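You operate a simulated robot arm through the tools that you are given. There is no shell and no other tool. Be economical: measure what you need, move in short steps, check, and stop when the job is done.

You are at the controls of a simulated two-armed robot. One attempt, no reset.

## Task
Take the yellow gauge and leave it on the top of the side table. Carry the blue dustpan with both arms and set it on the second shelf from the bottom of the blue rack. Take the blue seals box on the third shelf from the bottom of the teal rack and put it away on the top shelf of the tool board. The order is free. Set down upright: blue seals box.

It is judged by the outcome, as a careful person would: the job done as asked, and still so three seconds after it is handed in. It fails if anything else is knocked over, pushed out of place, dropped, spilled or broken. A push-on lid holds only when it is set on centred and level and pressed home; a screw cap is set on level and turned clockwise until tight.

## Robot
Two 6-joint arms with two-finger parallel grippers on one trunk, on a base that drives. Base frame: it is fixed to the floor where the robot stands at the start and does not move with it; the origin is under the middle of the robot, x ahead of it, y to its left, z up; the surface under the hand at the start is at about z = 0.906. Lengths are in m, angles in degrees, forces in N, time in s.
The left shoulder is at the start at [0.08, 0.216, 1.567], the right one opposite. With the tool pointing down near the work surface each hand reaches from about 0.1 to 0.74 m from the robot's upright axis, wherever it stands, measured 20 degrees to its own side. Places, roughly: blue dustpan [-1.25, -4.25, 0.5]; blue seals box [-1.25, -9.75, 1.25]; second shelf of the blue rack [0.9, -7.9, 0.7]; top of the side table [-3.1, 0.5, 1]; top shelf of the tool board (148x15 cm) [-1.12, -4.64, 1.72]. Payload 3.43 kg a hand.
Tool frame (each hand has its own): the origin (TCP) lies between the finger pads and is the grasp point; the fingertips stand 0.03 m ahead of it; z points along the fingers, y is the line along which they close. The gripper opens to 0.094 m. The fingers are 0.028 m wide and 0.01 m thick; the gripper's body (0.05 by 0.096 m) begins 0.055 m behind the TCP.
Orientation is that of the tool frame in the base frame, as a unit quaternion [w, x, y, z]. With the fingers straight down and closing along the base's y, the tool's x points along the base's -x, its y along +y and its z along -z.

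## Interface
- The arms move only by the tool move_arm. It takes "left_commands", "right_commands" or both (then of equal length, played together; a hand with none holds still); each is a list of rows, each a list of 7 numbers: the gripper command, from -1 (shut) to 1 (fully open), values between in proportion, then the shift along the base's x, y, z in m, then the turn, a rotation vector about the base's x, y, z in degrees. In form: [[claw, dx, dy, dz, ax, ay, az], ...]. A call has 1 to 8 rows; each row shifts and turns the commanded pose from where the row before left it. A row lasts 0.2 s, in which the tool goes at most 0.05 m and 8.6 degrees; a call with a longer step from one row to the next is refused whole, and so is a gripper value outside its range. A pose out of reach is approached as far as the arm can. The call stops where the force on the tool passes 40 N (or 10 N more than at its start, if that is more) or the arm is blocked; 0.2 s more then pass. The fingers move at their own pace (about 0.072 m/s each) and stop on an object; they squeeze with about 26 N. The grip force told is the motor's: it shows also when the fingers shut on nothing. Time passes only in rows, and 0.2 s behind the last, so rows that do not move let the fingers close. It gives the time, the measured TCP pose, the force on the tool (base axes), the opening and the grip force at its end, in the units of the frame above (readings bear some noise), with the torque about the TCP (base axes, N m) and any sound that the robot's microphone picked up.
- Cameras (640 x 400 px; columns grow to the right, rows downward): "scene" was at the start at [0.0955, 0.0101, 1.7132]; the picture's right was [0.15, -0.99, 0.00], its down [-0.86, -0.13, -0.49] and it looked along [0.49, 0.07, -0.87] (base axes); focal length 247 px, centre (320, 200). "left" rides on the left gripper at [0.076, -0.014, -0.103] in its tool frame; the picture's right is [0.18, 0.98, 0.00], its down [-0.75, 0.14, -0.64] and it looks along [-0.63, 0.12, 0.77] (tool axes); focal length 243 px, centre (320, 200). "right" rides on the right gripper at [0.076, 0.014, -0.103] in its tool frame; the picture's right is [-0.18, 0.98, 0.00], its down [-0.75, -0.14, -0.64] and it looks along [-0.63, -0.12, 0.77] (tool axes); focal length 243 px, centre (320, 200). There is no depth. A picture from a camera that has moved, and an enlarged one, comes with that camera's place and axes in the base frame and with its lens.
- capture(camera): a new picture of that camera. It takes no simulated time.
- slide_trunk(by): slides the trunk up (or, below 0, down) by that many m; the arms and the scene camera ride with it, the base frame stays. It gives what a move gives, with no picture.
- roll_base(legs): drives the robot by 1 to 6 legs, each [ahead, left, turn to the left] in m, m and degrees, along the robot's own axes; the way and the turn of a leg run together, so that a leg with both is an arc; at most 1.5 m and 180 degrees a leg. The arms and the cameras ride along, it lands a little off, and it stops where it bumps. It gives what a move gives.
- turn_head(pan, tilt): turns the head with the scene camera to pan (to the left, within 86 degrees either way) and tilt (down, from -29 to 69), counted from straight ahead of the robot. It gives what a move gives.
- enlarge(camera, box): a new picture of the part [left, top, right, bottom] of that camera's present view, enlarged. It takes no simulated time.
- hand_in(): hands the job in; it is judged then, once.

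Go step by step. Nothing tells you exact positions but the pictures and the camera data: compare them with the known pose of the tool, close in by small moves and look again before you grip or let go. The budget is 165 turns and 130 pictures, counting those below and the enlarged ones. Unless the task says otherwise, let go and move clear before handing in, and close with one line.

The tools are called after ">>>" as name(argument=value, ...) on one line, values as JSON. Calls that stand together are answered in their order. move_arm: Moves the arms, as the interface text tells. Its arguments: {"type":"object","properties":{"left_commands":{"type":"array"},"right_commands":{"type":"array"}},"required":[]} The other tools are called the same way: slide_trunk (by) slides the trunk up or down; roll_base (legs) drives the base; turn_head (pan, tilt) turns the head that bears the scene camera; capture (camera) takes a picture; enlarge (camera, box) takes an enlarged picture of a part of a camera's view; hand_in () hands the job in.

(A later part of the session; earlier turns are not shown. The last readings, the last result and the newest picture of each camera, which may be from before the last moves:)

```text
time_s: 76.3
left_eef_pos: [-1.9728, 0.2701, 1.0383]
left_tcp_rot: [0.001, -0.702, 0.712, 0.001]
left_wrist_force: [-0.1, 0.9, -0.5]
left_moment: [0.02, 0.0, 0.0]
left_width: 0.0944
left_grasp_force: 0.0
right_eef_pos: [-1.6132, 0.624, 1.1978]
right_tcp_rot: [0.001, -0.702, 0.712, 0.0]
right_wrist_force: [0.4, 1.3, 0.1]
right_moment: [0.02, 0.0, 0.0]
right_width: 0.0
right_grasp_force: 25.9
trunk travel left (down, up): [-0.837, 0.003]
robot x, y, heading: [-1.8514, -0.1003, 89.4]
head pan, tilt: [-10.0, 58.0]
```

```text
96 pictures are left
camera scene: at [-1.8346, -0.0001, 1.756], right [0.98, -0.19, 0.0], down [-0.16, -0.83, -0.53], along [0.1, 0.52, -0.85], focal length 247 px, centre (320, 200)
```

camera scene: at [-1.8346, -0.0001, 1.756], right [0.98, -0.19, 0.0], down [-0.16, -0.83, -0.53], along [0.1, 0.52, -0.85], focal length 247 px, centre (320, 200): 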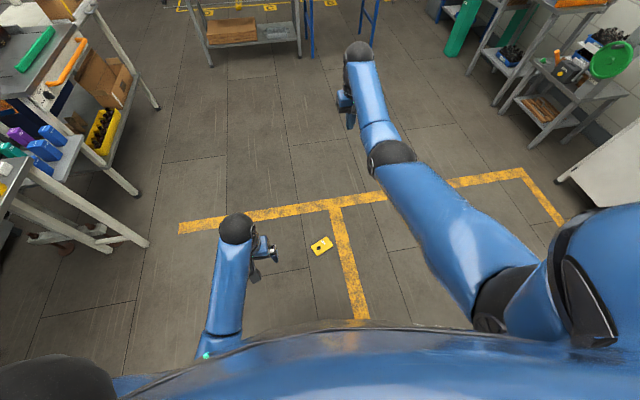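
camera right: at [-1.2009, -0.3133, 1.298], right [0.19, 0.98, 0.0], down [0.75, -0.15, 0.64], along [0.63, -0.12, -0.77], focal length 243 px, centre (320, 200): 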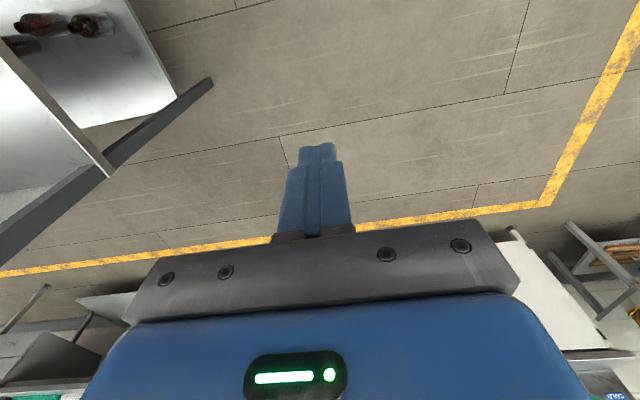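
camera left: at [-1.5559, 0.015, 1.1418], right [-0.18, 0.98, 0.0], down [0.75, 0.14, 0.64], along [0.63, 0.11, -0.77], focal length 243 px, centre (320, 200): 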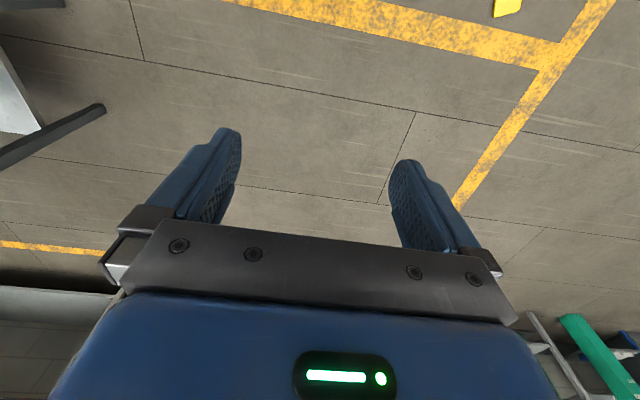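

The gauge is at about (−1.70, 0.68). I'll zoom for its orientation, then drive 0.2 m closer and lower the trunk.

>>> enlarge(camera="scene", box=[290, 225, 354, 265])

>>> roll_base(legs=[[0.2, 0, 0]])

>>> slide_trunk(by=-0.6)

>>> capture(camera="right")

>>> capture(camera="scene")

```text
10.00 times, centred on (322, 245) of scene
camera zoom: at [-1.8346, -0.0001, 1.756], right [0.98, -0.19, 0.0], down [-0.16, -0.83, -0.53], along [0.1, 0.52, -0.85], focal length 2474 px, centre (300, -250)
```

zoom: 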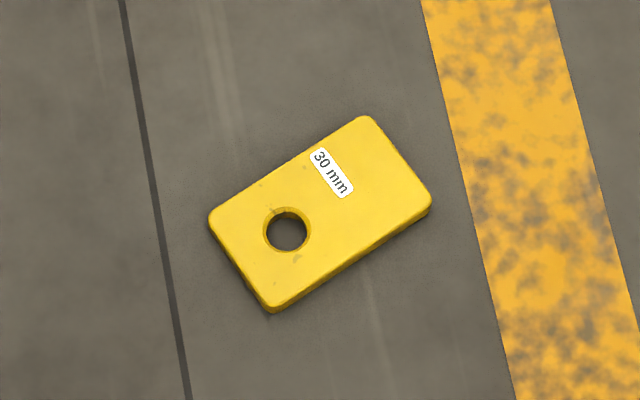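

```text
time_s: 77.9
left_eef_pos: [-1.9706, 0.4682, 1.0409]
left_tcp_rot: [0.003, -0.703, 0.711, 0.002]
left_wrist_force: [-0.7, -0.2, -0.2]
left_moment: [0.03, 0.0, -0.01]
left_width: 0.0939
left_grasp_force: 0.1
right_eef_pos: [-1.6136, 0.8224, 1.2009]
right_tcp_rot: [0.003, -0.703, 0.711, 0.001]
right_wrist_force: [0.3, -0.4, 0.8]
right_moment: [0.02, -0.04, -0.01]
right_width: 0.0002
right_grasp_force: 26.6
trunk travel left (down, up): [-0.837, 0.003]
robot x, y, heading: [-1.8435, 0.104, 89.3]
head pan, tilt: [-10.0, 58.0]
```

```text
refused: -0.6 is not a number from -0.4 to 0.4
```

```text
94 pictures are left
camera right: at [-1.6288, 0.7463, 1.3007], right [-0.98, 0.2, 0.0], down [0.15, 0.75, 0.65], along [0.13, 0.63, -0.76], focal length 243 px, centre (320, 200)
```

right: 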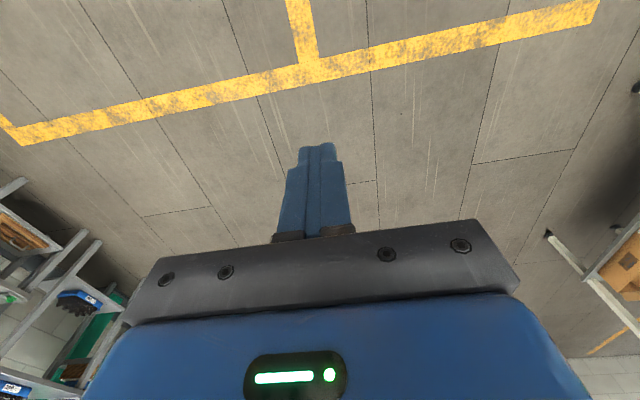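

```text
93 pictures are left
camera scene: at [-1.8323, 0.1954, 1.7565], right [0.98, -0.19, 0.0], down [-0.16, -0.83, -0.53], along [0.1, 0.52, -0.85], focal length 247 px, centre (320, 200)
```

scene: 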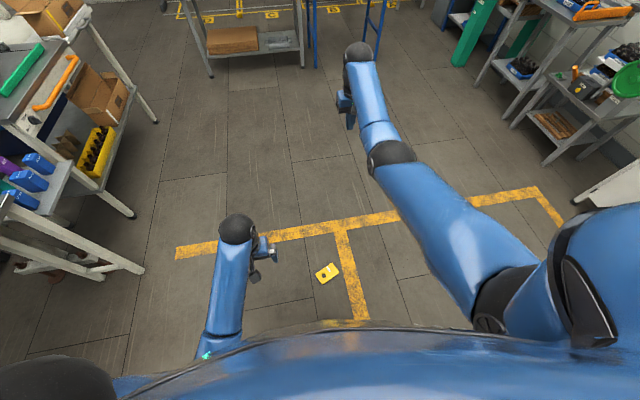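

The gauge lies flat, centre about (−1.69, 0.667), long axis 23° from +x. I'll lower the trunk, then turn the right wrist −67° so the fingers close across its 78 mm width.

>>> slide_trunk(by=-0.4)

>>> slide_trunk(by=-0.37)

>>> move_arm(right_commands=[[1, 0, 0, -0.04, 0, 0, -8.4], [1, 0, 0, -0.04, 0, 0, -8.4], [1, 0, 0, -0.04, 0, 0, -8.4], [1, -0.01, -0.02, -0.04, 0, 0, -8.4], [1, -0.015, -0.03, -0.02, 0, 0, -8.4], [1, -0.015, -0.035, 0, 0, 0, -8.4], [1, -0.015, -0.035, 0, 0, 0, -8.4], [1, -0.02, -0.035, 0, 0, 0, -7.5]])

>>> capture(camera="right")

```text
time_s: 81.7
left_eef_pos: [-1.9705, 0.4722, 0.6397]
left_tcp_rot: [0.0, -0.703, 0.712, 0.0]
left_wrist_force: [0.1, -0.5, -1.1]
left_moment: [0.01, 0.0, 0.01]
left_width: 0.0943
left_grasp_force: 0.1
right_eef_pos: [-1.6124, 0.8274, 0.7966]
right_tcp_rot: [0.001, -0.703, 0.711, 0.0]
right_wrist_force: [0.6, 0.3, 0.6]
right_moment: [-0.03, -0.02, 0.01]
right_width: 0.0002
right_grasp_force: 26.1
trunk travel left (down, up): [-0.437, 0.403]
robot x, y, heading: [-1.8448, 0.1054, 89.1]
head pan, tilt: [-10.0, 58.0]
```

```text
time_s: 85.3
left_eef_pos: [-1.9716, 0.4727, 0.2681]
left_tcp_rot: [0.0, -0.702, 0.712, 0.001]
left_wrist_force: [0.2, -0.1, -0.1]
left_moment: [0.02, -0.01, -0.01]
left_width: 0.0939
left_grasp_force: 0.0
right_eef_pos: [-1.6123, 0.8267, 0.4271]
right_tcp_rot: [0.001, -0.703, 0.711, -0.001]
right_wrist_force: [0.4, -0.2, 0.2]
right_moment: [0.02, 0.02, 0.01]
right_width: 0.0
right_grasp_force: 26.1
trunk travel left (down, up): [-0.067, 0.773]
robot x, y, heading: [-1.8449, 0.1026, 89.2]
head pan, tilt: [-10.0, 58.0]
```

```text
time_s: 87.1
left_eef_pos: [-1.9713, 0.4711, 0.2696]
left_tcp_rot: [0.002, -0.703, 0.711, 0.002]
left_wrist_force: [0.5, -0.6, 0.0]
left_moment: [-0.01, 0.01, -0.01]
left_width: 0.0942
left_grasp_force: 0.1
right_eef_pos: [-1.6895, 0.6687, 0.2491]
right_tcp_rot: [0.001, -0.198, 0.98, 0.0]
right_wrist_force: [0.2, -0.2, 0.7]
right_moment: [-0.01, 0.02, 0.0]
right_width: 0.0943
right_grasp_force: 0.2
trunk travel left (down, up): [-0.067, 0.773]
robot x, y, heading: [-1.8469, 0.102, 89.2]
head pan, tilt: [-10.0, 58.0]
```

```text
92 pictures are left
camera right: at [-1.7662, 0.6529, 0.3498], right [-0.21, 0.98, 0.0], down [0.75, 0.16, 0.64], along [0.63, 0.14, -0.76], focal length 243 px, centre (320, 200)
```

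right: 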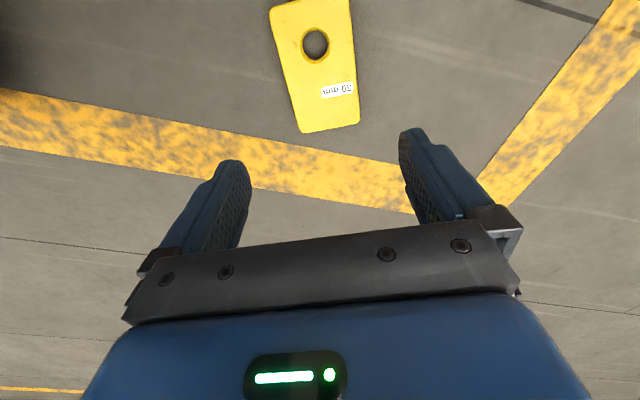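

The wrist view puts the gauge centre within 2 mm of the hand's centreline, and the angle matches. I'll descend most of the way and check.

>>> move_arm(right_commands=[[1, -0.004, 0.001, -0.045, 0, 0, 0], [1, 0, 0, -0.045, 0, 0, 0], [1, 0, 0, -0.045, 0, 0, 0], [1, 0, 0, -0.025, 0, 0, 0]])

>>> capture(camera="right")

```text
time_s: 88.1
left_eef_pos: [-1.9714, 0.4721, 0.2685]
left_tcp_rot: [0.0, -0.703, 0.711, 0.0]
left_wrist_force: [-0.1, -0.3, -0.3]
left_moment: [-0.03, 0.0, -0.05]
left_width: 0.0938
left_grasp_force: 0.0
right_eef_pos: [-1.6883, 0.6731, 0.0857]
right_tcp_rot: [0.001, -0.199, 0.98, 0.0]
right_wrist_force: [0.2, -0.4, -0.2]
right_moment: [0.02, 0.0, 0.02]
right_width: 0.0938
right_grasp_force: 0.0
trunk travel left (down, up): [-0.067, 0.773]
robot x, y, heading: [-1.8457, 0.1065, 89.3]
head pan, tilt: [-10.0, 58.0]
```

```text
91 pictures are left
camera right: at [-1.7659, 0.6572, 0.1867], right [-0.22, 0.98, 0.0], down [0.75, 0.17, 0.64], along [0.63, 0.14, -0.76], focal length 243 px, centre (320, 200)
```

right: 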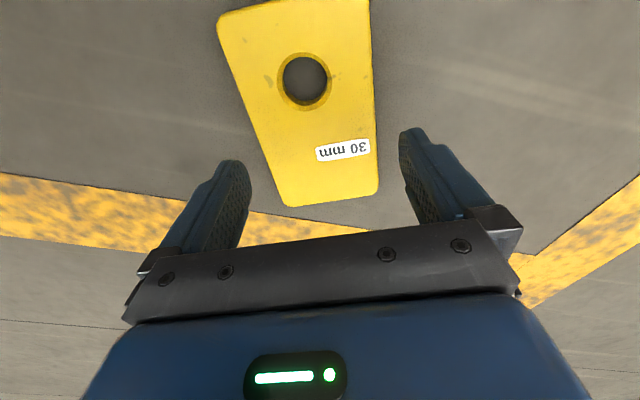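

Lateral alignment is good. I'll shift 1 cm along the plate, lower to the floor and grip.

>>> move_arm(right_commands=[[1, -0.009, -0.004, -0.03, 0, 0, 0], [1, 0, 0, -0.02, 0, 0, 0], [1, 0, 0, 0, 0, 0, 0], [-1, 0, 0, 0, 0, 0, 0], [-1, 0, 0, 0, 0, 0, 0], [-1, 0, 0, 0, 0, 0, 0]])

>>> capture(camera="right")

```text
time_s: 89.5
left_eef_pos: [-1.972, 0.472, 0.2688]
left_tcp_rot: [0.002, -0.703, 0.711, 0.0]
left_wrist_force: [-0.1, 0.3, 0.3]
left_moment: [0.02, -0.02, -0.03]
left_width: 0.0941
left_grasp_force: 0.1
right_eef_pos: [-1.6973, 0.659, 0.0471]
right_tcp_rot: [0.002, -0.199, 0.98, 0.0]
right_wrist_force: [1.3, -2.7, 16.3]
right_moment: [-0.09, -0.03, 0.0]
right_width: 0.0
right_grasp_force: 17.2
right hand out of reach, approached as far as the arm can: row 2
trunk travel left (down, up): [-0.067, 0.773]
robot x, y, heading: [-1.8436, 0.1041, 89.3]
head pan, tilt: [-10.0, 58.0]
```

```text
90 pictures are left
camera right: at [-1.7749, 0.6424, 0.1477], right [-0.22, 0.98, 0.0], down [0.75, 0.16, 0.64], along [0.63, 0.14, -0.76], focal length 243 px, centre (320, 200)
```

right: 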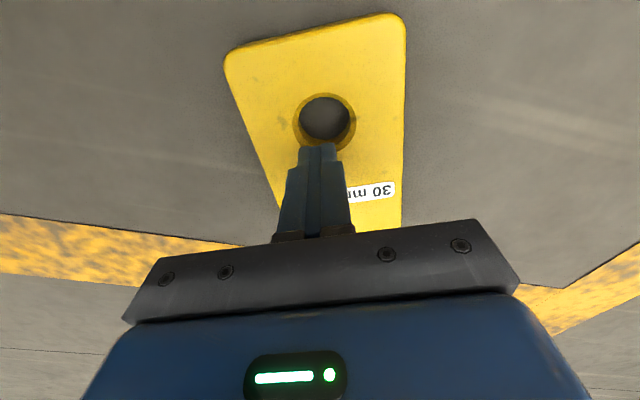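

The arm bottomed out at z 0.047 and closed on top of the plate. I'll rise, open, lower the trunk a bit and recheck alignment.

>>> move_arm(right_commands=[[-1, 0, 0, 0.03, 0, 0, 0], [1, 0, 0.01, 0.04, 0, 0, 0], [1, 0, 0, 0, 0, 0, 0], [1, 0, 0, 0, 0, 0, 0], [1, 0, 0, 0, 0, 0, 0]])

>>> slide_trunk(by=-0.05)

>>> capture(camera="right")

```text
time_s: 90.7
left_eef_pos: [-1.9715, 0.4713, 0.269]
left_tcp_rot: [0.001, -0.703, 0.711, 0.001]
left_wrist_force: [0.6, -1.5, 0.0]
left_moment: [0.01, -0.02, 0.01]
left_width: 0.0941
left_grasp_force: 0.0
right_eef_pos: [-1.6979, 0.6681, 0.1165]
right_tcp_rot: [0.001, -0.2, 0.98, -0.001]
right_wrist_force: [0.0, -0.2, -0.1]
right_moment: [0.0, -0.01, 0.04]
right_width: 0.0939
right_grasp_force: 0.1
trunk travel left (down, up): [-0.067, 0.773]
robot x, y, heading: [-1.845, 0.1054, 89.3]
head pan, tilt: [-10.0, 58.0]
```

```text
time_s: 91.6
left_eef_pos: [-1.9714, 0.4712, 0.2182]
left_tcp_rot: [0.0, -0.703, 0.711, 0.001]
left_wrist_force: [-0.7, 0.4, 0.1]
left_moment: [0.01, -0.01, 0.01]
left_width: 0.094
left_grasp_force: 0.2
right_eef_pos: [-1.698, 0.6672, 0.0662]
right_tcp_rot: [0.002, -0.2, 0.98, -0.001]
right_wrist_force: [-0.2, 0.1, 0.3]
right_moment: [0.0, -0.01, 0.03]
right_width: 0.0942
right_grasp_force: 0.1
trunk travel left (down, up): [-0.017, 0.823]
robot x, y, heading: [-1.8452, 0.1006, 89.5]
head pan, tilt: [-10.0, 58.0]
```

```text
89 pictures are left
camera right: at [-1.7753, 0.6522, 0.1672], right [-0.22, 0.98, 0.0], down [0.75, 0.17, 0.64], along [0.63, 0.14, -0.76], focal length 243 px, centre (320, 200)
```

right: 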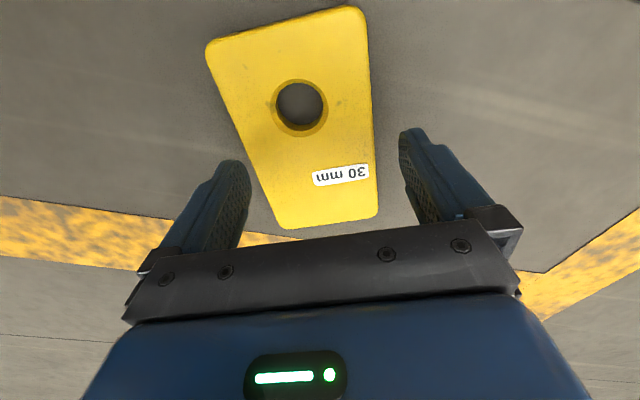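

The plate is about 5 mm off to −y relative to the fingers. I'll correct that and descend.

>>> move_arm(right_commands=[[1, 0.002, -0.005, 0, 0, 0, 0], [1, 0, 0, -0.02, 0, 0, 0], [1, 0, 0, -0.013, 0, 0, 0], [1, 0, 0, 0, 0, 0, 0]])

>>> capture(camera="right")

```text
time_s: 92.6
left_eef_pos: [-1.9699, 0.4713, 0.2181]
left_tcp_rot: [0.001, -0.703, 0.711, 0.001]
left_wrist_force: [1.5, -0.3, -0.1]
left_moment: [-0.01, -0.04, 0.01]
left_width: 0.094
left_grasp_force: 0.0
right_eef_pos: [-1.6961, 0.6628, 0.032]
right_tcp_rot: [0.001, -0.2, 0.98, -0.001]
right_wrist_force: [-0.1, -0.5, 0.6]
right_moment: [0.01, 0.01, 0.0]
right_width: 0.094
right_grasp_force: 0.0
trunk travel left (down, up): [-0.017, 0.823]
robot x, y, heading: [-1.845, 0.1043, 89.3]
head pan, tilt: [-10.0, 58.0]
```

```text
88 pictures are left
camera right: at [-1.7732, 0.6467, 0.134], right [-0.22, 0.98, 0.0], down [0.75, 0.17, 0.64], along [0.63, 0.14, -0.76], focal length 243 px, centre (320, 200)
```

right: 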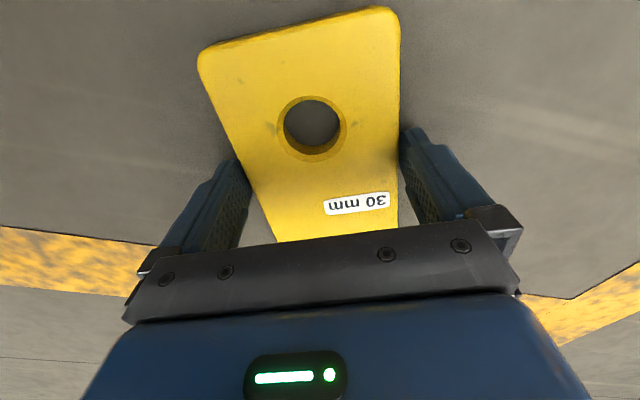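

The fingers straddle the plate. Gripping and lifting slowly.

>>> move_arm(right_commands=[[-1, 0, 0, 0, 0, 0, 0], [-1, 0, 0, 0, 0, 0, 0], [-1, 0, 0, 0, 0, 0, 0], [-1, 0, 0, 0.03, 0, 0, 0], [-1, 0, 0, 0.03, 0, 0, 0], [-1, 0, 0, 0.03, 0, 0, 0]])

>>> capture(camera="right")

```text
time_s: 94.0
left_eef_pos: [-1.971, 0.4707, 0.2179]
left_tcp_rot: [0.0, -0.703, 0.712, 0.0]
left_wrist_force: [0.8, 0.8, 0.4]
left_moment: [-0.01, 0.01, -0.02]
left_width: 0.0939
left_grasp_force: 0.1
right_eef_pos: [-1.6957, 0.6625, 0.1237]
right_tcp_rot: [0.001, -0.199, 0.98, -0.001]
right_wrist_force: [0.4, -0.7, -0.6]
right_moment: [-0.02, 0.02, -0.01]
right_width: 0.0899
right_grasp_force: 25.9
trunk travel left (down, up): [-0.017, 0.823]
robot x, y, heading: [-1.8483, 0.1028, 89.4]
head pan, tilt: [-10.0, 58.0]
```

```text
87 pictures are left
camera right: at [-1.7729, 0.6467, 0.2241], right [-0.22, 0.98, 0.0], down [0.75, 0.17, 0.64], along [0.63, 0.14, -0.77], focal length 243 px, centre (320, 200)
```

right: 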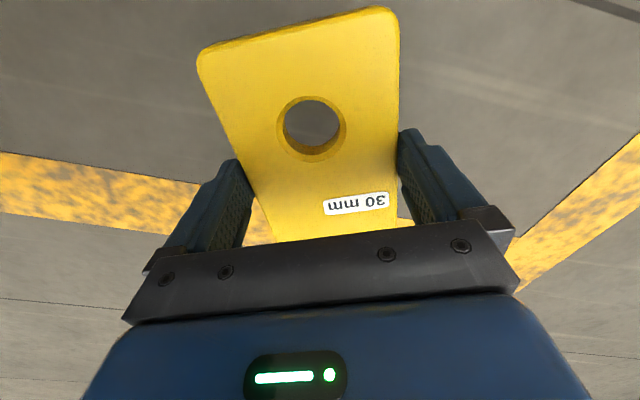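

The gauge is held firmly across its middle. I'll raise the trunk, turn gently towards the side table in small legs, and check the grip.

>>> slide_trunk(by=0.4)

>>> slide_trunk(by=0.4)

>>> roll_base(legs=[[0, 0, 20], [0, 0, 20], [0, 0, 20], [0, 0, 20], [0, 0, 10]])

>>> turn_head(pan=0, tilt=40)

>>> capture(camera="scene")

```text
time_s: 97.8
left_eef_pos: [-1.9702, 0.4723, 0.6172]
left_tcp_rot: [0.0, -0.702, 0.712, 0.0]
left_wrist_force: [-0.5, -0.7, 0.1]
left_moment: [0.02, -0.01, 0.02]
left_width: 0.0942
left_grasp_force: 0.0
right_eef_pos: [-1.6957, 0.6633, 0.5235]
right_tcp_rot: [0.001, -0.2, 0.98, 0.0]
right_wrist_force: [0.5, -0.2, -1.8]
right_moment: [-0.01, 0.02, -0.01]
right_width: 0.0896
right_grasp_force: 26.5
trunk travel left (down, up): [-0.417, 0.423]
robot x, y, heading: [-1.8484, 0.1065, 89.0]
head pan, tilt: [-10.0, 58.0]
```

```text
time_s: 101.7
left_eef_pos: [-1.9707, 0.4727, 1.0184]
left_tcp_rot: [0.001, -0.703, 0.711, 0.001]
left_wrist_force: [-0.1, -0.7, -0.6]
left_moment: [-0.02, 0.02, -0.03]
left_width: 0.0939
left_grasp_force: 0.1
right_eef_pos: [-1.6968, 0.6642, 0.9232]
right_tcp_rot: [0.001, -0.199, 0.98, -0.001]
right_wrist_force: [0.3, 0.4, -2.0]
right_moment: [0.0, 0.05, 0.0]
right_width: 0.0895
right_grasp_force: 25.9
trunk travel left (down, up): [-0.817, 0.023]
robot x, y, heading: [-1.8491, 0.1076, 89.2]
head pan, tilt: [-10.0, 58.0]
```

```text
time_s: 107.1
left_eef_pos: [-2.214, -0.0207, 1.0181]
left_tcp_rot: [0.0, 1.0, -0.005, -0.001]
left_wrist_force: [-1.2, 0.2, -1.1]
left_moment: [-0.01, 0.03, 0.02]
left_width: 0.0942
left_grasp_force: 0.0
right_eef_pos: [-2.4051, 0.2534, 0.9221]
right_tcp_rot: [-0.001, 0.835, -0.551, 0.0]
right_wrist_force: [0.7, 0.2, -1.2]
right_moment: [0.0, -0.03, -0.02]
right_width: 0.0898
right_grasp_force: 25.8
trunk travel left (down, up): [-0.817, 0.023]
robot x, y, heading: [-1.8462, 0.1031, 179.4]
head pan, tilt: [-10.0, 58.0]
```

```text
time_s: 107.9
left_eef_pos: [-2.2138, -0.0227, 1.018]
left_tcp_rot: [0.0, 1.0, -0.006, -0.001]
left_wrist_force: [0.1, 0.2, -0.1]
left_moment: [-0.03, -0.03, 0.0]
left_width: 0.0941
left_grasp_force: 0.0
right_eef_pos: [-2.405, 0.2514, 0.9243]
right_tcp_rot: [-0.001, 0.835, -0.55, -0.001]
right_wrist_force: [-0.3, 0.2, -2.2]
right_moment: [-0.01, -0.02, -0.02]
right_width: 0.0897
right_grasp_force: 25.5
trunk travel left (down, up): [-0.817, 0.023]
robot x, y, heading: [-1.844, 0.1028, 179.3]
head pan, tilt: [0.0, 40.0]
```

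```text
86 pictures are left
camera scene: at [-1.961, 0.1053, 1.7603], right [0.01, 1.0, 0.0], down [0.64, -0.01, -0.77], along [-0.77, 0.01, -0.64], focal length 247 px, centre (320, 200)
```

scene: 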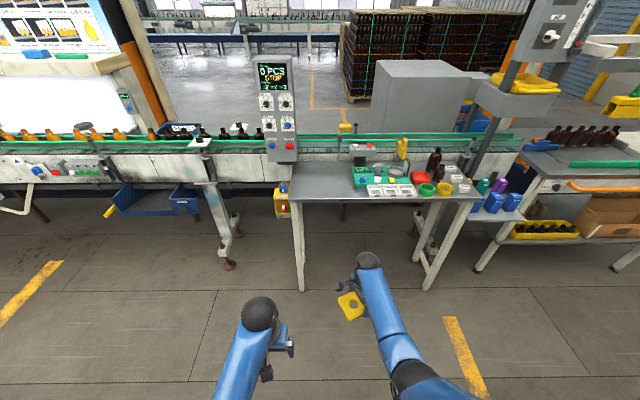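

The gauge is held over the floor and the table's free area is at its left, around (−3.0, 0.12). I'll extend and raise the hand, then approach.

>>> move_arm(right_commands=[[-1, -0.03, 0, 0.025, 0, 0, 0], [-1, -0.03, 0, 0.03, 0, 0, 0], [-1, -0.03, 0, 0.035, 0, 0, 0], [-1, -0.03, 0, 0.035, 0, 0, 0], [-1, -0.02, 0, 0.04, 0, 0, 0], [-1, 0, 0, 0.04, 0, 0, 0]])

>>> roll_base(legs=[[0, 0.13, 0], [0.15, 0, 0], [0.15, 0, 0]])

>>> capture(camera="scene")

>>> capture(camera="right")

```text
time_s: 109.3
left_eef_pos: [-2.2139, -0.0232, 1.0189]
left_tcp_rot: [0.0, 1.0, -0.006, -0.001]
left_wrist_force: [0.7, -1.2, -0.2]
left_moment: [-0.02, 0.01, -0.01]
left_width: 0.0941
left_grasp_force: 0.1
right_eef_pos: [-2.5449, 0.252, 1.1309]
right_tcp_rot: [-0.001, 0.835, -0.551, 0.0]
right_wrist_force: [0.5, 0.3, -1.2]
right_moment: [0.0, 0.01, 0.01]
right_width: 0.0896
right_grasp_force: 26.4
trunk travel left (down, up): [-0.817, 0.023]
robot x, y, heading: [-1.8471, 0.1075, 179.6]
head pan, tilt: [0.0, 40.0]
```

```text
time_s: 112.5
left_eef_pos: [-2.5099, -0.1504, 1.0193]
left_tcp_rot: [0.0, 1.0, -0.004, -0.002]
left_wrist_force: [-0.2, 0.2, -0.4]
left_moment: [-0.04, 0.01, -0.02]
left_width: 0.094
left_grasp_force: 0.0
right_eef_pos: [-2.8424, 0.1233, 1.1316]
right_tcp_rot: [-0.001, 0.835, -0.55, -0.001]
right_wrist_force: [0.0, 0.4, -1.7]
right_moment: [0.01, 0.03, -0.01]
right_width: 0.0896
right_grasp_force: 25.6
trunk travel left (down, up): [-0.817, 0.023]
robot x, y, heading: [-2.1458, -0.0239, 179.8]
head pan, tilt: [0.0, 40.0]
```

```text
85 pictures are left
camera scene: at [-2.2556, -0.022, 1.7607], right [0.01, 1.0, 0.0], down [0.64, -0.01, -0.77], along [-0.77, 0.01, -0.64], focal length 247 px, centre (320, 200)
```

scene: 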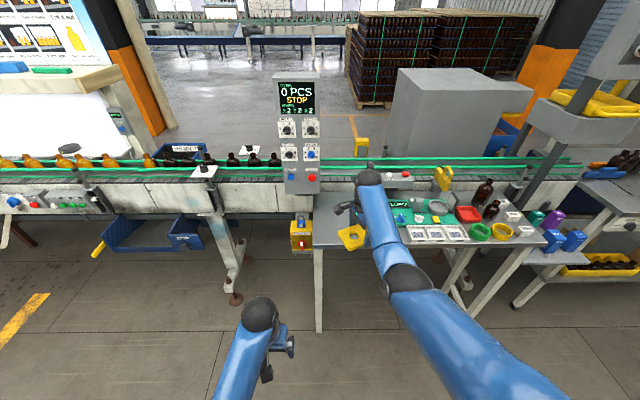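

```text
84 pictures are left
camera right: at [-2.8259, 0.0475, 1.2321], right [-0.98, -0.22, 0.0], down [-0.17, 0.75, 0.64], along [-0.14, 0.63, -0.76], focal length 243 px, centre (320, 200)
```

right: 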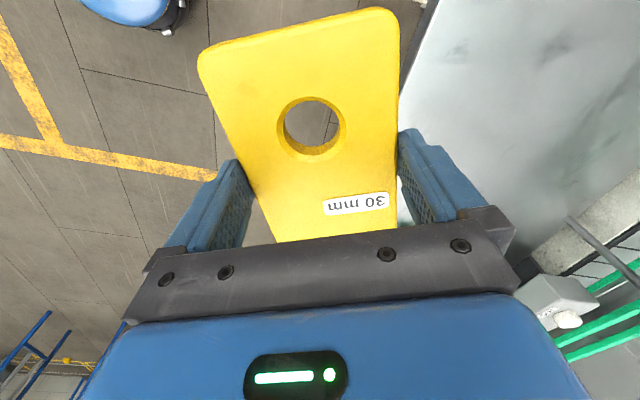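

The table front edge is at x ≈ −2.91 and the back at about −3.22. I'll drive 0.2 m further and lower.

>>> roll_base(legs=[[0.1, 0, 0], [0.1, 0, 0]])

>>> capture(camera="right")

>>> enlarge(camera="scene", box=[260, 140, 480, 280])

```text
time_s: 114.4
left_eef_pos: [-2.6901, -0.1495, 1.0256]
left_tcp_rot: [-0.001, 1.0, -0.004, -0.01]
left_wrist_force: [1.8, 0.2, 0.5]
left_moment: [0.0, 0.12, -0.03]
left_width: 0.0939
left_grasp_force: 0.0
right_eef_pos: [-3.022, 0.1231, 1.1422]
right_tcp_rot: [0.002, 0.835, -0.549, -0.008]
right_wrist_force: [0.8, -0.5, -0.7]
right_moment: [-0.01, 0.07, 0.0]
right_width: 0.0895
right_grasp_force: 26.2
trunk travel left (down, up): [-0.817, 0.023]
robot x, y, heading: [-2.336, -0.0201, 180.0]
head pan, tilt: [0.0, 40.0]
```

```text
83 pictures are left
camera right: at [-3.0042, 0.0481, 1.2428], right [-0.98, -0.22, 0.01], down [-0.16, 0.75, 0.65], along [-0.15, 0.63, -0.76], focal length 243 px, centre (320, 200)
```

right: 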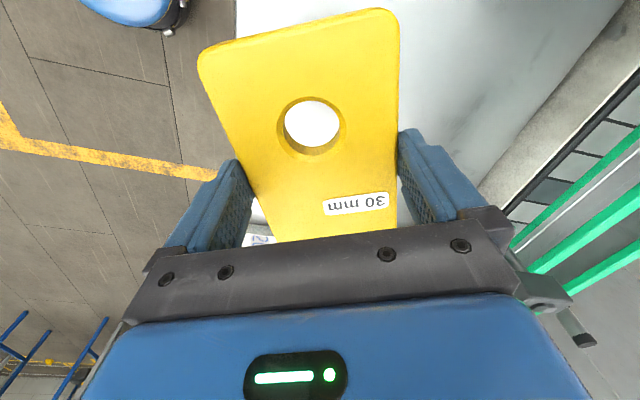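

```text
2.86 times, centred on (370, 210) of scene
camera zoom: at [-2.4281, -0.021, 1.7625], right [0.01, 1.0, 0.0], down [0.63, -0.01, -0.78], along [-0.78, 0.01, -0.63], focal length 707 px, centre (177, 171)
```

zoom: 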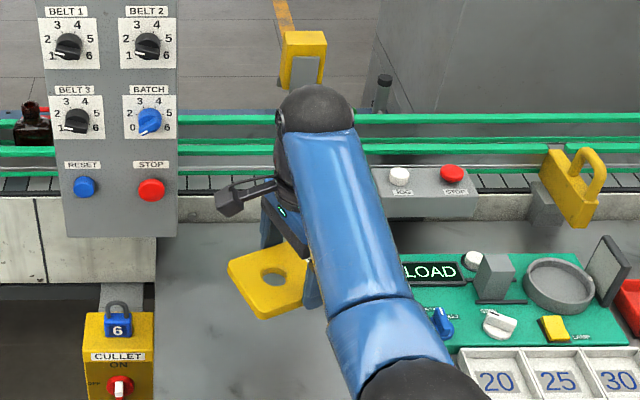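

The pose tilted about 1°, so the base may be touching something. I'll back off 3 cm and recheck.

>>> roll_base(legs=[[-0.03, 0, 0]])

>>> turn_head(pan=0, tilt=62)

>>> capture(camera="scene")

```text
time_s: 115.3
left_eef_pos: [-2.6778, -0.1485, 1.0184]
left_tcp_rot: [0.001, 1.0, -0.004, -0.001]
left_wrist_force: [-1.3, 0.2, -0.7]
left_moment: [0.0, -0.07, 0.0]
left_width: 0.0939
left_grasp_force: 0.0
right_eef_pos: [-3.0112, 0.1236, 1.1291]
right_tcp_rot: [-0.002, 0.835, -0.551, 0.001]
right_wrist_force: [1.0, 0.4, -1.8]
right_moment: [-0.01, -0.03, 0.0]
right_width: 0.0895
right_grasp_force: 26.3
trunk travel left (down, up): [-0.817, 0.023]
robot x, y, heading: [-2.3084, -0.0216, 179.4]
head pan, tilt: [0.0, 40.0]
```

```text
time_s: 116.1
left_eef_pos: [-2.6799, -0.1481, 1.0175]
left_tcp_rot: [-0.001, 1.0, -0.005, 0.0]
left_wrist_force: [-0.3, -0.2, -0.3]
left_moment: [-0.01, -0.02, 0.03]
left_width: 0.0939
left_grasp_force: 0.0
right_eef_pos: [-3.0112, 0.1236, 1.1281]
right_tcp_rot: [-0.003, 0.835, -0.551, 0.001]
right_wrist_force: [0.0, 0.4, -2.5]
right_moment: [0.03, -0.02, 0.03]
right_width: 0.0897
right_grasp_force: 25.8
trunk travel left (down, up): [-0.817, 0.023]
robot x, y, heading: [-2.31, -0.019, 179.7]
head pan, tilt: [0.0, 62.0]
```

```text
81 pictures are left
camera scene: at [-2.4102, -0.0209, 1.731], right [0.01, 1.0, 0.0], down [0.88, -0.01, -0.47], along [-0.47, 0.0, -0.88], focal length 247 px, centre (320, 200)
```

scene: 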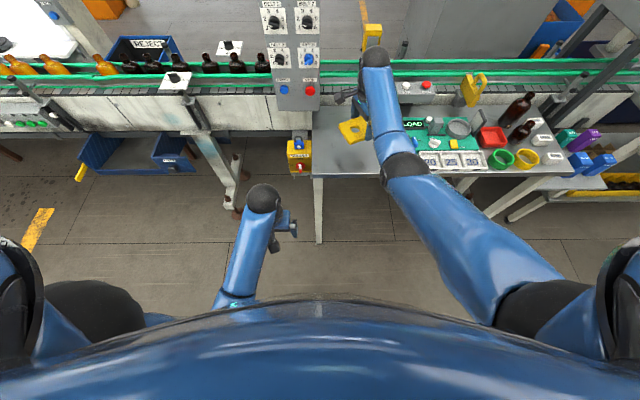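

It settled level, so that was only braking. I'll move over the table and lower in small steps, watching the force.

>>> move_arm(right_commands=[[-1, -0.02, 0, -0.01, 0, 0, 0], [-1, -0.015, 0, -0.02, 0, 0, 0], [-1, 0, 0, -0.02, 0, 0, 0], [-1, 0, 0, -0.015, 0, 0, 0]])

>>> enlarge(camera="scene", box=[290, 80, 450, 180])

>>> capture(camera="right")

```text
time_s: 117.1
left_eef_pos: [-2.6742, -0.1484, 1.0203]
left_tcp_rot: [0.0, 1.0, -0.004, -0.002]
left_wrist_force: [-0.3, 0.6, 0.0]
left_moment: [-0.02, 0.01, 0.01]
left_width: 0.094
left_grasp_force: 0.0
right_eef_pos: [-3.033, 0.1241, 1.069]
right_tcp_rot: [-0.002, 0.835, -0.55, -0.001]
right_wrist_force: [0.4, -1.0, -1.5]
right_moment: [-0.02, 0.01, -0.01]
right_width: 0.0897
right_grasp_force: 25.7
right hand out of reach, approached as far as the arm can: row 3
trunk travel left (down, up): [-0.817, 0.023]
robot x, y, heading: [-2.31, -0.0212, 179.6]
head pan, tilt: [0.0, 62.0]
```

```text
4.00 times, centred on (370, 130) of scene
camera zoom: at [-2.4029, -0.0209, 1.7315], right [0.01, 1.0, 0.0], down [0.88, -0.01, -0.47], along [-0.47, 0.0, -0.88], focal length 990 px, centre (120, 480)
```

zoom: 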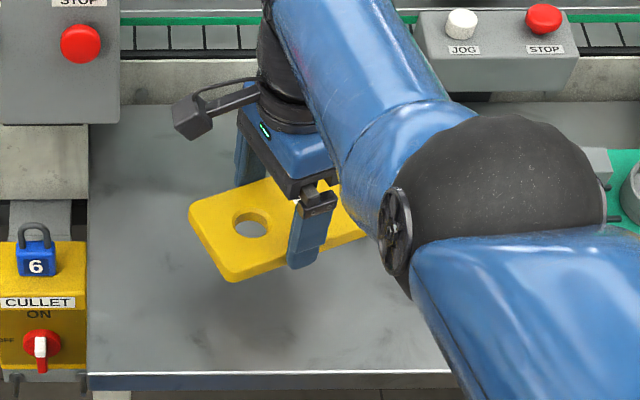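

```text
79 pictures are left
camera right: at [-3.0173, 0.0489, 1.1696], right [-0.98, -0.22, 0.0], down [-0.17, 0.75, 0.64], along [-0.14, 0.63, -0.76], focal length 243 px, centre (320, 200)
```

right: 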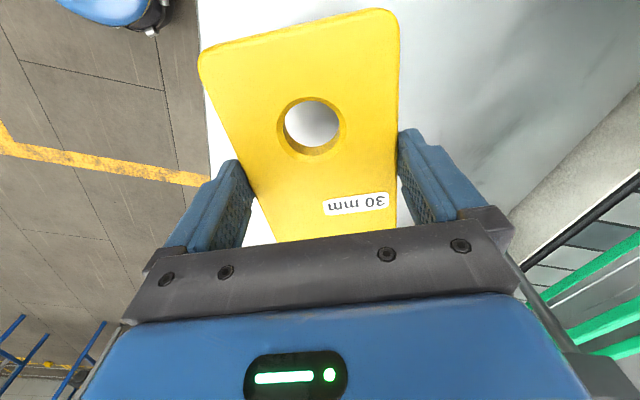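

It's over the free table area. I'll keep lowering.

>>> move_arm(right_commands=[[-1, 0.005, 0, -0.015, 0, 0, 0], [-1, 0.005, 0, -0.012, 0, 0, 0]])

>>> enlarge(camera="scene", box=[310, 90, 390, 150])

```text
time_s: 117.7
left_eef_pos: [-2.6751, -0.1477, 1.0183]
left_tcp_rot: [0.0, 1.0, -0.004, -0.002]
left_wrist_force: [0.0, -0.4, 0.0]
left_moment: [0.04, -0.01, 0.02]
left_width: 0.0939
left_grasp_force: 0.0
right_eef_pos: [-3.0224, 0.1243, 1.0412]
right_tcp_rot: [-0.002, 0.835, -0.55, -0.001]
right_wrist_force: [0.6, -0.1, -1.4]
right_moment: [0.01, 0.01, 0.01]
right_width: 0.0897
right_grasp_force: 26.0
right hand out of reach, approached as far as the arm can: row 2
trunk travel left (down, up): [-0.817, 0.023]
robot x, y, heading: [-2.3117, -0.0209, 179.2]
head pan, tilt: [0.0, 62.0]
```

```text
6.67 times, centred on (350, 120) of scene
camera zoom: at [-2.4041, -0.0204, 1.7315], right [0.01, 1.0, 0.0], down [0.88, -0.01, -0.47], along [-0.47, 0.0, -0.88], focal length 1650 px, centre (120, 733)
```

zoom: 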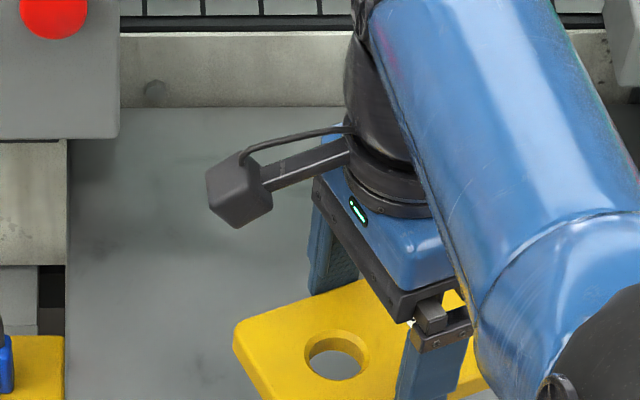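

>>> move_arm(right_commands=[[-1, 0.004, 0, -0.008, 0, 0, 0], [-1, 0.004, 0, -0.008, 0, 0, 0]])

>>> capture(camera="right")

```text
time_s: 118.3
left_eef_pos: [-2.6758, -0.1484, 1.0193]
left_tcp_rot: [-0.001, 1.0, -0.004, -0.002]
left_wrist_force: [0.5, 0.0, -1.3]
left_moment: [0.0, -0.03, -0.01]
left_width: 0.0941
left_grasp_force: 0.1
right_eef_pos: [-3.0129, 0.1252, 1.0259]
right_tcp_rot: [-0.001, 0.835, -0.55, -0.001]
right_wrist_force: [0.4, 0.9, -1.2]
right_moment: [-0.01, 0.0, 0.01]
right_width: 0.0898
right_grasp_force: 26.1
trunk travel left (down, up): [-0.817, 0.023]
robot x, y, heading: [-2.305, -0.021, 179.4]
head pan, tilt: [0.0, 62.0]
```

```text
77 pictures are left
camera right: at [-2.9978, 0.05, 1.1264], right [-0.98, -0.22, 0.0], down [-0.17, 0.75, 0.64], along [-0.14, 0.63, -0.76], focal length 243 px, centre (320, 200)
```

right: 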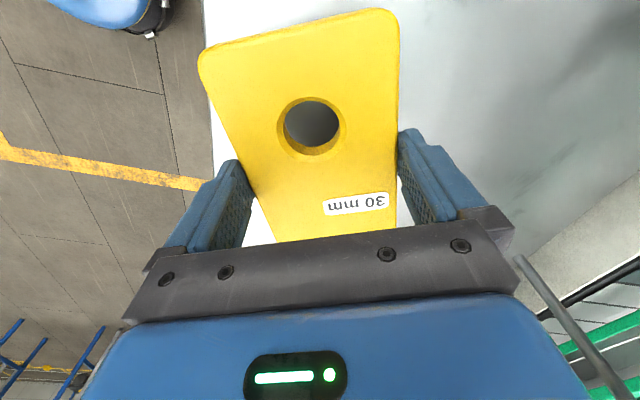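

I estimate the table top at z ≈ 0.94. I'll reach 3 cm further in, then use the trunk to lower.

>>> move_arm(right_commands=[[-1, 0, 0, 0.03, 0, 0, 0], [-1, -0.02, 0, 0.015, 0, 0, 0], [-1, -0.02, 0, 0, 0, 0, 0]])

>>> slide_trunk(by=-0.06)

>>> slide_trunk(by=-0.015)

>>> capture(camera="right")

>>> enlarge(camera="scene", box=[310, 80, 410, 160])

```text
time_s: 119.1
left_eef_pos: [-2.6763, -0.1491, 1.0181]
left_tcp_rot: [0.0, 1.0, -0.004, 0.0]
left_wrist_force: [0.3, 0.1, 0.6]
left_moment: [0.0, -0.02, -0.01]
left_width: 0.0941
left_grasp_force: 0.2
right_eef_pos: [-3.0377, 0.1293, 1.074]
right_tcp_rot: [-0.002, 0.835, -0.55, 0.001]
right_wrist_force: [0.7, -0.8, -1.2]
right_moment: [0.0, -0.04, 0.02]
right_width: 0.0897
right_grasp_force: 26.2
right hand out of reach, approached as far as the arm can: row 3
trunk travel left (down, up): [-0.817, 0.023]
robot x, y, heading: [-2.3078, -0.0182, 179.5]
head pan, tilt: [0.0, 62.0]
```

```text
time_s: 120.1
left_eef_pos: [-2.6741, -0.1494, 0.9589]
left_tcp_rot: [0.0, 1.0, -0.005, -0.001]
left_wrist_force: [-0.3, 0.2, -0.4]
left_moment: [-0.01, 0.01, 0.04]
left_width: 0.0938
left_grasp_force: 0.0
right_eef_pos: [-3.037, 0.1288, 1.0151]
right_tcp_rot: [-0.002, 0.835, -0.55, -0.001]
right_wrist_force: [0.0, 0.6, -1.6]
right_moment: [-0.02, -0.02, -0.02]
right_width: 0.0896
right_grasp_force: 26.3
trunk travel left (down, up): [-0.757, 0.083]
robot x, y, heading: [-2.3081, -0.027, 179.5]
head pan, tilt: [0.0, 62.0]
```

```text
time_s: 120.8
left_eef_pos: [-2.6759, -0.1486, 0.9435]
left_tcp_rot: [0.0, 1.0, -0.005, -0.001]
left_wrist_force: [0.0, -0.5, 0.5]
left_moment: [0.01, -0.02, -0.01]
left_width: 0.0944
left_grasp_force: 0.0
right_eef_pos: [-3.0369, 0.1289, 0.9988]
right_tcp_rot: [-0.002, 0.835, -0.55, -0.001]
right_wrist_force: [0.6, -0.2, -1.3]
right_moment: [-0.02, 0.0, 0.02]
right_width: 0.0899
right_grasp_force: 25.6
trunk travel left (down, up): [-0.742, 0.098]
robot x, y, heading: [-2.3075, -0.0229, 179.5]
head pan, tilt: [0.0, 62.0]
```

```text
76 pictures are left
camera right: at [-3.0212, 0.0531, 1.1001], right [-0.98, -0.22, 0.0], down [-0.17, 0.75, 0.64], along [-0.14, 0.63, -0.76], focal length 243 px, centre (320, 200)
```

right: 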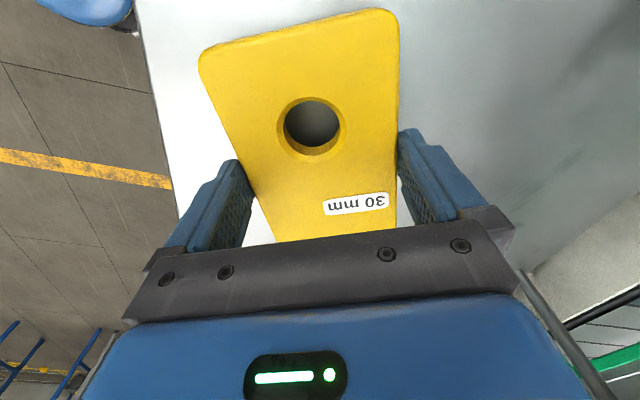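

```text
5.00 times, centred on (360, 120) of scene
camera zoom: at [-2.4051, -0.021, 1.6563], right [0.01, 1.0, 0.0], down [0.88, -0.01, -0.47], along [-0.47, 0.0, -0.88], focal length 1237 px, centre (120, 600)
```

zoom: 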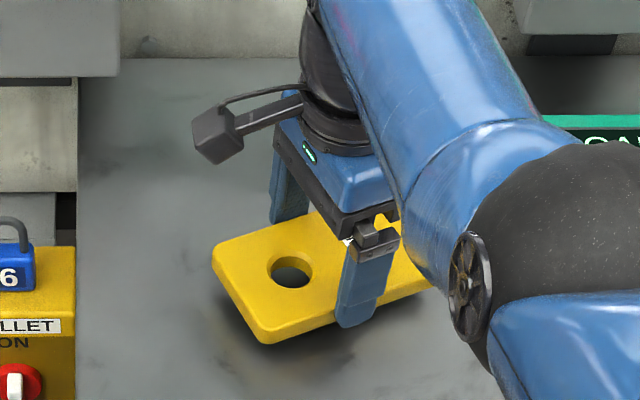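

There's still a gap under the plate, judging by the shadow. I'll lower further with small arm steps.

>>> slide_trunk(by=-0.018)

>>> move_arm(right_commands=[[-1, 0.003, 0, -0.005, 0, 0, 0], [-1, 0.003, 0, -0.005, 0, 0, 0]])

>>> enlarge(camera="scene", box=[310, 80, 410, 160])

```text
time_s: 121.4
left_eef_pos: [-2.6742, -0.1501, 0.9266]
left_tcp_rot: [0.0, 1.0, -0.005, -0.002]
left_wrist_force: [0.0, -1.0, 0.0]
left_moment: [-0.01, 0.0, -0.03]
left_width: 0.0939
left_grasp_force: 0.1
right_eef_pos: [-3.0364, 0.1283, 0.9826]
right_tcp_rot: [-0.001, 0.835, -0.55, -0.001]
right_wrist_force: [-0.9, 0.5, 7.1]
right_moment: [-0.24, -0.54, -0.06]
right_width: 0.0899
right_grasp_force: 25.8
trunk travel left (down, up): [-0.724, 0.116]
robot x, y, heading: [-2.3061, -0.0259, 179.4]
head pan, tilt: [0.0, 62.0]
```

```text
time_s: 122.1
left_eef_pos: [-2.6735, -0.1492, 0.9269]
left_tcp_rot: [0.001, 1.0, -0.004, -0.003]
left_wrist_force: [-0.1, -1.1, -0.1]
left_moment: [0.0, -0.01, 0.02]
left_width: 0.0939
left_grasp_force: 0.1
right_eef_pos: [-3.0339, 0.1282, 0.9811]
right_tcp_rot: [0.003, 0.835, -0.551, -0.007]
right_wrist_force: [6.5, -0.2, 10.4]
right_moment: [0.01, -0.84, -0.09]
right_width: 0.0897
right_grasp_force: 26.3
trunk travel left (down, up): [-0.724, 0.116]
robot x, y, heading: [-2.3117, -0.0216, 179.2]
head pan, tilt: [0.0, 62.0]
stopped in row 2 (right hand): the force on the tool passed its limit at 41 N (the readings are from after the stop); the commanded pose is now the measured one
```

```text
5.00 times, centred on (360, 120) of scene
camera zoom: at [-2.4011, -0.0216, 1.6383], right [0.01, 1.0, 0.0], down [0.88, -0.01, -0.47], along [-0.47, 0.0, -0.88], focal length 1237 px, centre (120, 600)
```

zoom: 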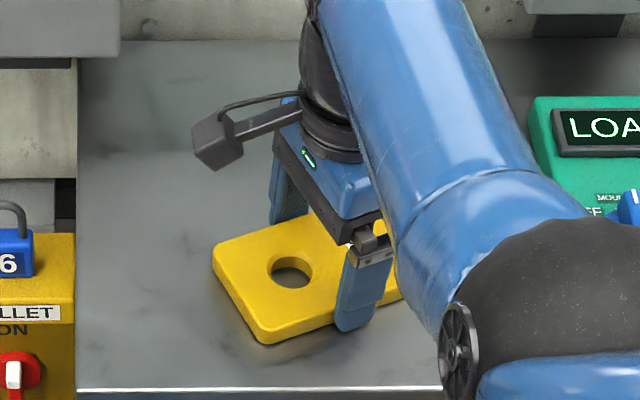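

Contact: the plate is on the table. I'll release and lift away.

>>> move_arm(right_commands=[[-0.9, 0, 0, 0.001, 0, 0, 0], [1, 0, 0, 0, 0, 0, 0], [1, 0, 0, 0, 0, 0, 0], [1, 0, 0, 0.02, 0, 0, 0], [1, 0, 0, 0.04, 0, 0, 0], [1, 0, 0, 0.04, 0, 0, 0], [1, 0, 0, 0.04, 0, 0, 0]])

>>> capture(camera="right")

```text
time_s: 123.7
left_eef_pos: [-2.6758, -0.1497, 0.926]
left_tcp_rot: [0.0, 1.0, -0.004, -0.003]
left_wrist_force: [0.2, 0.3, 0.5]
left_moment: [0.0, -0.01, 0.02]
left_width: 0.094
left_grasp_force: 0.1
right_eef_pos: [-3.0347, 0.1293, 1.1173]
right_tcp_rot: [0.002, 0.835, -0.551, -0.006]
right_wrist_force: [-0.4, 0.4, 0.0]
right_moment: [0.03, -0.01, -0.02]
right_width: 0.094
right_grasp_force: 0.0
trunk travel left (down, up): [-0.724, 0.116]
robot x, y, heading: [-2.3103, -0.0214, 179.6]
head pan, tilt: [0.0, 62.0]
```

```text
73 pictures are left
camera right: at [-3.0183, 0.0545, 1.2179], right [-0.98, -0.22, 0.01], down [-0.16, 0.75, 0.65], along [-0.15, 0.63, -0.76], focal length 243 px, centre (320, 200)
```

right: 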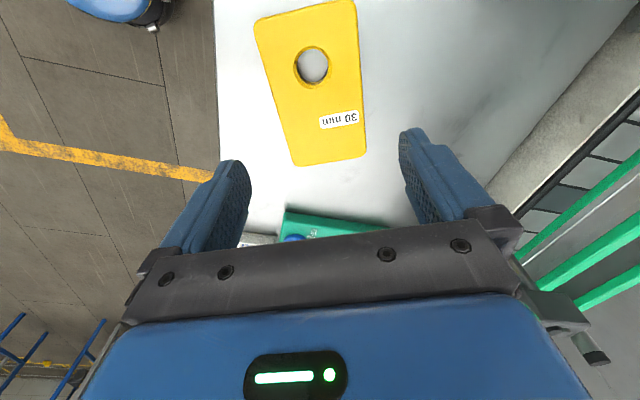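

The gauge lies flat on the side table. Next I'll back away, fold the right arm in with its wrist turned back, and face down the aisle towards the tool board.

>>> roll_base(legs=[[-0.35, 0, 0]])

>>> move_arm(right_commands=[[1, 0.04, 0.01, -0.03, 0, 0, 8.4], [1, 0.04, 0.01, -0.03, 0, 0, 8.4], [1, 0.04, 0.01, -0.03, 0, 0, 8.4], [1, 0.04, 0.01, -0.03, 0, 0, 8.4], [1, 0.04, 0.01, -0.03, 0, 0, 8.4], [1, 0.04, 0.01, -0.02, 0, 0, 8.4], [1, 0.04, 0, -0.01, 0, 0, 8.4], [1, 0.02, 0, -0.01, 0, 0, 8.0]])

>>> roll_base(legs=[[0, 0, 90]])

>>> turn_head(pan=0, tilt=25)

>>> capture(camera="scene")

```text
time_s: 126.0
left_eef_pos: [-2.3227, -0.1516, 0.9248]
left_tcp_rot: [0.0, 1.0, -0.007, -0.001]
left_wrist_force: [-0.4, 0.1, 0.2]
left_moment: [-0.02, -0.04, -0.02]
left_width: 0.0938
left_grasp_force: 0.1
right_eef_pos: [-2.6828, 0.1283, 1.1164]
right_tcp_rot: [0.002, 0.834, -0.552, -0.005]
right_wrist_force: [0.5, -0.1, -0.1]
right_moment: [-0.02, -0.01, 0.01]
right_width: 0.0942
right_grasp_force: 0.1
trunk travel left (down, up): [-0.724, 0.116]
robot x, y, heading: [-1.954, -0.0243, 179.4]
head pan, tilt: [0.0, 62.0]
```

```text
refused: row 1 steps farther than a row can; nothing moved
```

```text
time_s: 130.2
left_eef_pos: [-1.8307, -0.3936, 0.9254]
left_tcp_rot: [0.001, 0.713, 0.701, 0.0]
left_wrist_force: [0.1, -0.8, -0.2]
left_moment: [0.01, -0.03, 0.02]
left_width: 0.0939
left_grasp_force: 0.0
right_eef_pos: [-2.1124, -0.7513, 1.1166]
right_tcp_rot: [0.006, 0.981, 0.196, -0.002]
right_wrist_force: [-0.6, -0.1, 0.3]
right_moment: [0.01, 0.0, 0.0]
right_width: 0.0938
right_grasp_force: 0.0
trunk travel left (down, up): [-0.724, 0.116]
robot x, y, heading: [-1.9529, -0.0289, -91.3]
head pan, tilt: [0.0, 62.0]
```

```text
time_s: 131.3
left_eef_pos: [-1.831, -0.3936, 0.9251]
left_tcp_rot: [0.001, 0.713, 0.701, -0.001]
left_wrist_force: [0.6, 0.4, 0.8]
left_moment: [-0.01, -0.01, 0.05]
left_width: 0.094
left_grasp_force: 0.1
right_eef_pos: [-2.1131, -0.7499, 1.1172]
right_tcp_rot: [0.006, 0.98, 0.197, -0.003]
right_wrist_force: [0.2, -0.5, 0.2]
right_moment: [0.0, 0.04, 0.0]
right_width: 0.0939
right_grasp_force: 0.0
trunk travel left (down, up): [-0.724, 0.116]
robot x, y, heading: [-1.9523, -0.0247, -90.9]
head pan, tilt: [0.0, 25.0]
```

```text
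72 pictures are left
camera scene: at [-1.9563, -0.1482, 1.6906], right [-1.0, 0.02, 0.0], down [0.01, 0.42, -0.91], along [-0.02, -0.91, -0.42], focal length 247 px, centre (320, 200)
```

scene: 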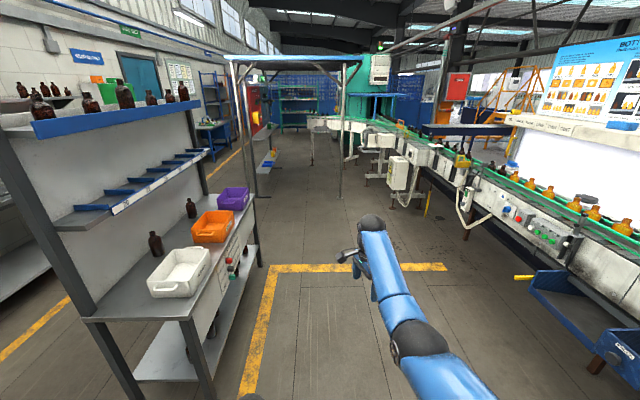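

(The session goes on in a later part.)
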